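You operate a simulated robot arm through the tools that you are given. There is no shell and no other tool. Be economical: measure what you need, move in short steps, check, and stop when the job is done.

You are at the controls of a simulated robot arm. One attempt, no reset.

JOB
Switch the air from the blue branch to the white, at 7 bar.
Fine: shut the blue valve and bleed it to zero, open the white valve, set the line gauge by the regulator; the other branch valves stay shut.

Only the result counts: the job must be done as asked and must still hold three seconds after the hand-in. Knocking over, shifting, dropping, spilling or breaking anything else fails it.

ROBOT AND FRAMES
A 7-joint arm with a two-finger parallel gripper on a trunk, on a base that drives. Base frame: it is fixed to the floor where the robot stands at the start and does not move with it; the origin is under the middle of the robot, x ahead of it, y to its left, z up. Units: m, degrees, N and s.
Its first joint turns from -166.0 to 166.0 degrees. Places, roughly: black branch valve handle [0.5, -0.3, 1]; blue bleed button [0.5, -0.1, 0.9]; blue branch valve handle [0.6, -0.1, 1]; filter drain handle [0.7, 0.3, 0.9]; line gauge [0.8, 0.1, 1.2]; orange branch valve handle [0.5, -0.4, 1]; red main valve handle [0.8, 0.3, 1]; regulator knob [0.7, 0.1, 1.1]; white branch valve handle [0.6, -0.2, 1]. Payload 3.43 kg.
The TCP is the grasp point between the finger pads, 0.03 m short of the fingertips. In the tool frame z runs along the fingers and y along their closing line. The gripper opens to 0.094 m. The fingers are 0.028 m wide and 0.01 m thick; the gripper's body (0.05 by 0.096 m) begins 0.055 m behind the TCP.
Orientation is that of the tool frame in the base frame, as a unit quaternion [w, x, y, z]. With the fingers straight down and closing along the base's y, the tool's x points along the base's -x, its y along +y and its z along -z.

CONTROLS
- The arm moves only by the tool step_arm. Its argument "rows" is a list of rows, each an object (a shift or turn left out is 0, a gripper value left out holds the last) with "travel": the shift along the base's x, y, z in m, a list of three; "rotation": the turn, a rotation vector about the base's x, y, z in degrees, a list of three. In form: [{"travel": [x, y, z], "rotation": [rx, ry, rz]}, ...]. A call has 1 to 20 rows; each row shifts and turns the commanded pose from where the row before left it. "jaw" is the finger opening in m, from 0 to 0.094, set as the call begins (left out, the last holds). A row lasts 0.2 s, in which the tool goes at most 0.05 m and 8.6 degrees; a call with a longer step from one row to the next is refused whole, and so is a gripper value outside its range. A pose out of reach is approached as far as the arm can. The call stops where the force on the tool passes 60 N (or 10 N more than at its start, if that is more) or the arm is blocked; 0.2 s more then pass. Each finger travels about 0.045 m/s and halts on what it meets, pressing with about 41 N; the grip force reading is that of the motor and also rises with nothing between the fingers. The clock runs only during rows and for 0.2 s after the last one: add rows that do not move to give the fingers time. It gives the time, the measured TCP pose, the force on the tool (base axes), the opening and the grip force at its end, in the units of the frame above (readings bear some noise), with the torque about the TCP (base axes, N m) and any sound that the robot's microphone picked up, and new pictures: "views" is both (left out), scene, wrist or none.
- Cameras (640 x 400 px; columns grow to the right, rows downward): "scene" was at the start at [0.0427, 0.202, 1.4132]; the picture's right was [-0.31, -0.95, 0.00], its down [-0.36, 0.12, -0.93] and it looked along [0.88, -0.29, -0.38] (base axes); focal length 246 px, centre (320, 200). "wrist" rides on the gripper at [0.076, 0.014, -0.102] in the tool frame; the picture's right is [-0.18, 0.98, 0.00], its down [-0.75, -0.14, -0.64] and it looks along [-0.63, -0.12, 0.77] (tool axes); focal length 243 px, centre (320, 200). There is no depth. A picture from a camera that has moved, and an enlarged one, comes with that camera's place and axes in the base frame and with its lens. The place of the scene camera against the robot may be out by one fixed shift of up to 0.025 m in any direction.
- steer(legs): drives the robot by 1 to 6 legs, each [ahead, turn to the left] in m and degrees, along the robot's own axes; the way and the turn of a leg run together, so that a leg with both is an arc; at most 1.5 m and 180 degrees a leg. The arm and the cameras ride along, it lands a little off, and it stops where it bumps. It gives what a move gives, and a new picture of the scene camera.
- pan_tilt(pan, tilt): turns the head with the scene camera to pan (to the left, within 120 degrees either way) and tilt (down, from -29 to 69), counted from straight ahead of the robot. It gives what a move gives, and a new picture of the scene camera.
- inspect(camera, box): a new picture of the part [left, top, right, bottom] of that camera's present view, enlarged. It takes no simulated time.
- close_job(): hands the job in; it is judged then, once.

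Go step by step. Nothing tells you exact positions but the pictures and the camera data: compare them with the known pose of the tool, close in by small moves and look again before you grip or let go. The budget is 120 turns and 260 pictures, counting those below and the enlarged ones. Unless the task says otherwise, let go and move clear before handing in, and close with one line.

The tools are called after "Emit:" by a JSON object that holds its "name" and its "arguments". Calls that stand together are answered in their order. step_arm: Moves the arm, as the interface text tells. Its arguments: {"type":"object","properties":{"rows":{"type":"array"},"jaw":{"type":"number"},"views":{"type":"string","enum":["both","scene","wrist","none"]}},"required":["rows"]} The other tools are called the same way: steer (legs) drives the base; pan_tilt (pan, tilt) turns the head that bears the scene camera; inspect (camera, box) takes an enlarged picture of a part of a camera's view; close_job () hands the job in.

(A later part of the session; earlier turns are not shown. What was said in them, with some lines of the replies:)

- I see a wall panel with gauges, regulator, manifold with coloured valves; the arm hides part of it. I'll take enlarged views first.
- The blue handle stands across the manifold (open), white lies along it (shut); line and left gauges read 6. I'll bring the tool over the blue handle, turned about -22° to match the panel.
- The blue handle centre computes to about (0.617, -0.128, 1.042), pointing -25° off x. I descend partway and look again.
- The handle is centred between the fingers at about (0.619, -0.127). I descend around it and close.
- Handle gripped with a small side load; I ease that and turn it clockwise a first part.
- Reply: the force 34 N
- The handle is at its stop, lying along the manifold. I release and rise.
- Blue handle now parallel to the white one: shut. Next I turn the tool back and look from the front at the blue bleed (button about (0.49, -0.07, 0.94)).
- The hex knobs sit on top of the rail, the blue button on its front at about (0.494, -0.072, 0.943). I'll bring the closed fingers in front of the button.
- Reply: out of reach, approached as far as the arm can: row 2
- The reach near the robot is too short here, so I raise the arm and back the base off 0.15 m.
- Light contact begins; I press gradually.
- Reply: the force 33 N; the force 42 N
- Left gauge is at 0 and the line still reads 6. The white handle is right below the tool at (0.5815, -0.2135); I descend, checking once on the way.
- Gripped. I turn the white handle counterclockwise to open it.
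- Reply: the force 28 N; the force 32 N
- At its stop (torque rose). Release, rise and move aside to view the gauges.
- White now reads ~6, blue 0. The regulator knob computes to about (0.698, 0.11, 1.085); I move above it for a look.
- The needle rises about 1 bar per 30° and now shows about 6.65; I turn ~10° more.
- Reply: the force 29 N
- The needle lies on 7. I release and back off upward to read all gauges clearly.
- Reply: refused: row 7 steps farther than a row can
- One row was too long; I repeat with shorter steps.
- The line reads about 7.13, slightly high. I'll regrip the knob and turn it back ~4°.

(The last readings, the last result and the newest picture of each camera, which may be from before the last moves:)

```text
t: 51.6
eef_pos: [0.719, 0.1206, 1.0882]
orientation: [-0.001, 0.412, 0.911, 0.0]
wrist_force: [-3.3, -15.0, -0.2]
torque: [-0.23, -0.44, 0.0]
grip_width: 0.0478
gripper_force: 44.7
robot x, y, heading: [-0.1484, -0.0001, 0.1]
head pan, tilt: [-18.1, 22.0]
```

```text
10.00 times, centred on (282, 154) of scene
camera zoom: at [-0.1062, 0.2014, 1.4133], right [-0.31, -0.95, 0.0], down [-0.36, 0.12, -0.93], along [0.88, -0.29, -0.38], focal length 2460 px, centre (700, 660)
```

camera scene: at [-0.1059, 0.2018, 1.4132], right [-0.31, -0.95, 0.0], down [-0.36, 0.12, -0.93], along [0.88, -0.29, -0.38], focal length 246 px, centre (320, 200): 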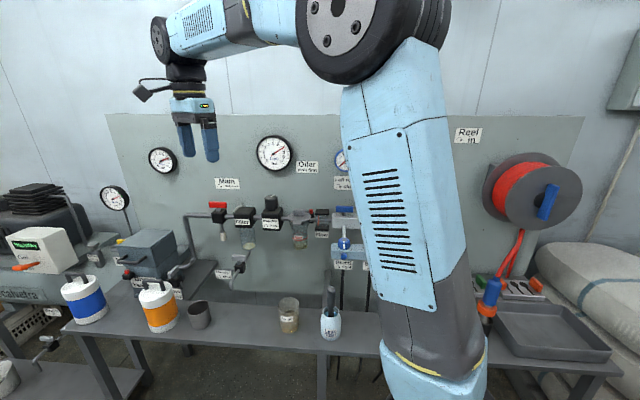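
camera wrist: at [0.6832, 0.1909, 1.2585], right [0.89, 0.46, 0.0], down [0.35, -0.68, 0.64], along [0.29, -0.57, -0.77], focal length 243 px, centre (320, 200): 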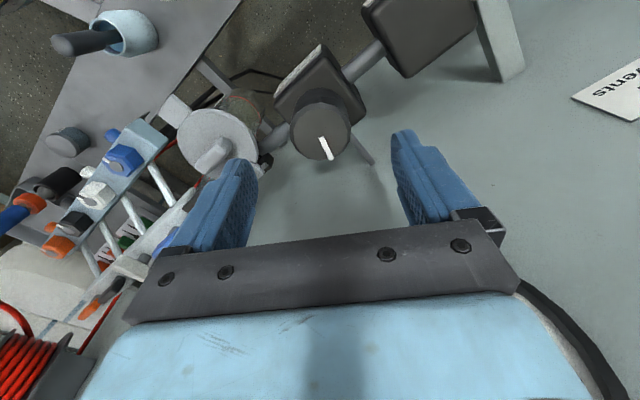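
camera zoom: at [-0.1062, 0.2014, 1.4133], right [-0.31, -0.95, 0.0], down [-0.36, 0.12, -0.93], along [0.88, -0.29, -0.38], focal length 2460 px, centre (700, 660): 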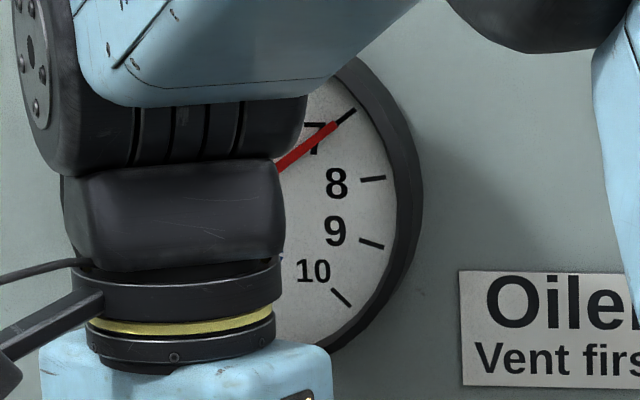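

Needle aligned with 7. I ease the side load, release and withdraw.

Emit:
{"name": "step_arm", "arguments": {"rows": [{"travel": [0, -0.001, 0]}, {}], "views": "none"}}

Emit:
{"name": "step_arm", "arguments": {"rows": [{}, {}, {}, {"travel": [0, 0, 0.03]}, {"travel": [0, 0, 0.04]}, {"travel": [-0.02, 0, 0.03]}, {"travel": [-0.03, 0.025, 0.02]}, {"travel": [-0.03, 0.03, 0.02]}, {"travel": [-0.03, 0.03, 0.02]}, {"travel": [-0.03, 0.03, 0.02]}, {"travel": [-0.03, 0.03, 0.02]}, {"travel": [-0.03, 0.03, 0.02]}, {"travel": [-0.03, 0.03, 0.02]}, {"travel": [-0.01, 0.04, 0.02]}], "jaw": 0.085, "views": "scene"}}

Emit:
{"name": "inspect", "arguments": {"camera": "scene", "box": [262, 134, 302, 174]}}

```text
t: 52.2
eef_pos: [0.7183, 0.1192, 1.0863]
orientation: [-0.001, 0.411, 0.911, 0.0]
wrist_force: [-2.1, -14.1, -1.2]
torque: [-0.65, -0.84, 0.02]
grip_width: 0.0476
gripper_force: 45.2
robot x, y, heading: [-0.1496, 0.0008, 0.1]
head pan, tilt: [-18.1, 22.0]
```

```text
t: 55.2
eef_pos: [0.4777, 0.365, 1.348]
orientation: [0.0, 0.411, 0.912, 0.001]
wrist_force: [-0.3, -0.8, 0.5]
torque: [0.03, 0.01, -0.01]
grip_width: 0.0854
gripper_force: 0.1
robot x, y, heading: [-0.1484, 0.0017, 0.2]
head pan, tilt: [-18.1, 22.0]
camera scene: at [-0.1065, 0.2016, 1.4133], right [-0.31, -0.95, 0.0], down [-0.36, 0.12, -0.93], along [0.88, -0.29, -0.38], focal length 246 px, centre (320, 200)
```

scene: 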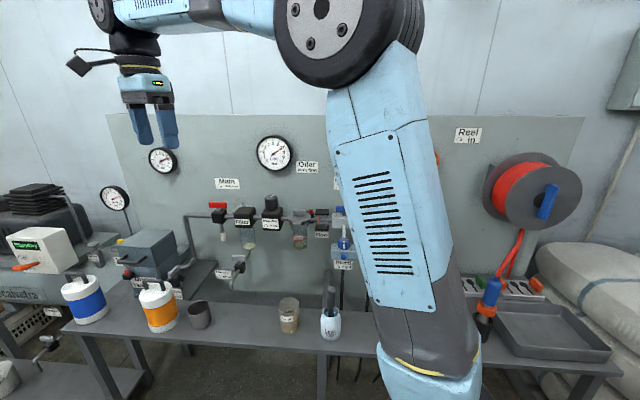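

```text
10.00 times, centred on (282, 154) of scene
camera zoom: at [-0.1065, 0.2016, 1.4133], right [-0.31, -0.95, 0.0], down [-0.36, 0.12, -0.93], along [0.88, -0.29, -0.38], focal length 2460 px, centre (700, 660)
```

zoom: 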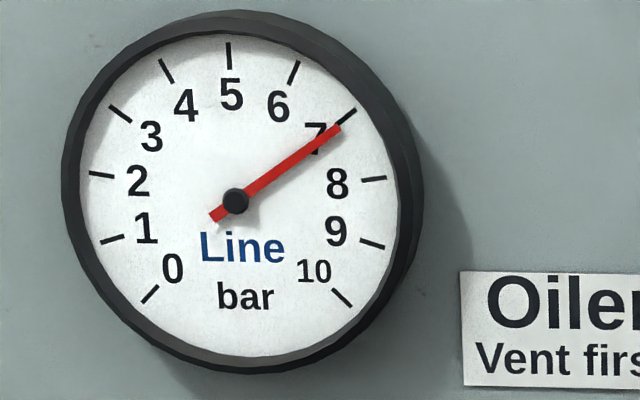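

Line reads 7.0 (about 7.05). I swing the arm across at height for a last look at the branch gauges.

Emit:
{"name": "step_arm", "arguments": {"rows": [{"travel": [-0.01, -0.045, 0]}, {"travel": [-0.01, -0.045, 0]}, {"travel": [0, -0.045, 0]}, {"travel": [0, -0.045, 0]}, {"travel": [0, -0.045, 0]}, {"travel": [0, -0.045, 0]}, {"travel": [0, -0.045, 0]}, {"travel": [0, -0.045, 0]}, {"travel": [0, -0.045, 0]}, {"travel": [0, -0.045, 0]}, {"travel": [0, -0.045, 0]}, {"travel": [0, -0.03, 0]}], "views": "none"}}

Emit:
{"name": "inspect", "arguments": {"camera": "scene", "box": [320, 130, 440, 280]}}

Emit:
{"name": "inspect", "arguments": {"camera": "scene", "box": [262, 134, 302, 174]}}

```text
t: 57.8
eef_pos: [0.4558, -0.1578, 1.3464]
orientation: [0.0, 0.411, 0.912, 0.0]
wrist_force: [0.3, 0.3, -0.3]
torque: [-0.01, -0.02, -0.01]
grip_width: 0.085
gripper_force: 0.1
robot x, y, heading: [-0.1482, 0.0016, 0.2]
head pan, tilt: [-18.1, 22.0]
```

```text
2.67 times, centred on (380, 205) of scene
camera zoom: at [-0.1066, 0.2024, 1.4132], right [-0.31, -0.95, 0.0], down [-0.36, 0.12, -0.93], along [0.88, -0.29, -0.38], focal length 656 px, centre (160, 187)
```

zoom: 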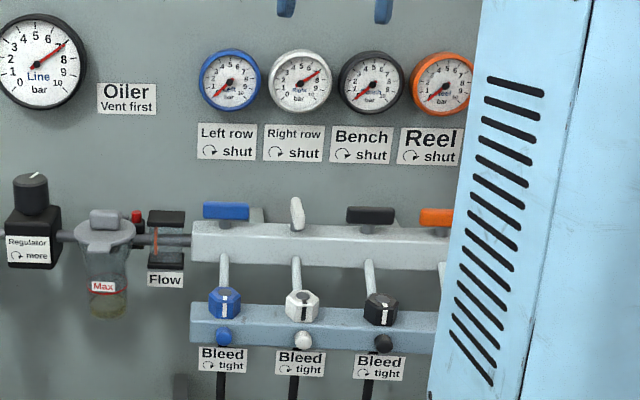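

```text
10.00 times, centred on (282, 154) of scene
camera zoom: at [-0.1066, 0.2024, 1.4132], right [-0.31, -0.95, 0.0], down [-0.36, 0.12, -0.93], along [0.88, -0.29, -0.38], focal length 2460 px, centre (700, 660)
```

zoom: 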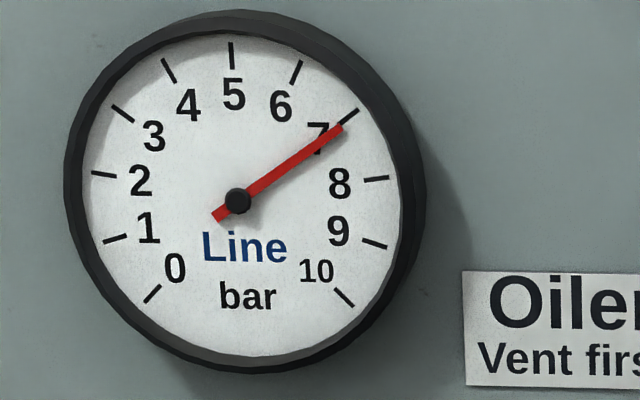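

Blue is shut at 0, white is open at 7, the line is at 7, the other branches are shut at 0, and the arm is clear. I hand in.

Emit:
{"name": "close_job", "arguments": {}}

```text
The job is handed in.
```

The air is switched from the blue branch to the white: blue is shut and bled to 0, white is open, and the line gauge reads about 7.05 bar. The black and orange branches stayed shut at 0.
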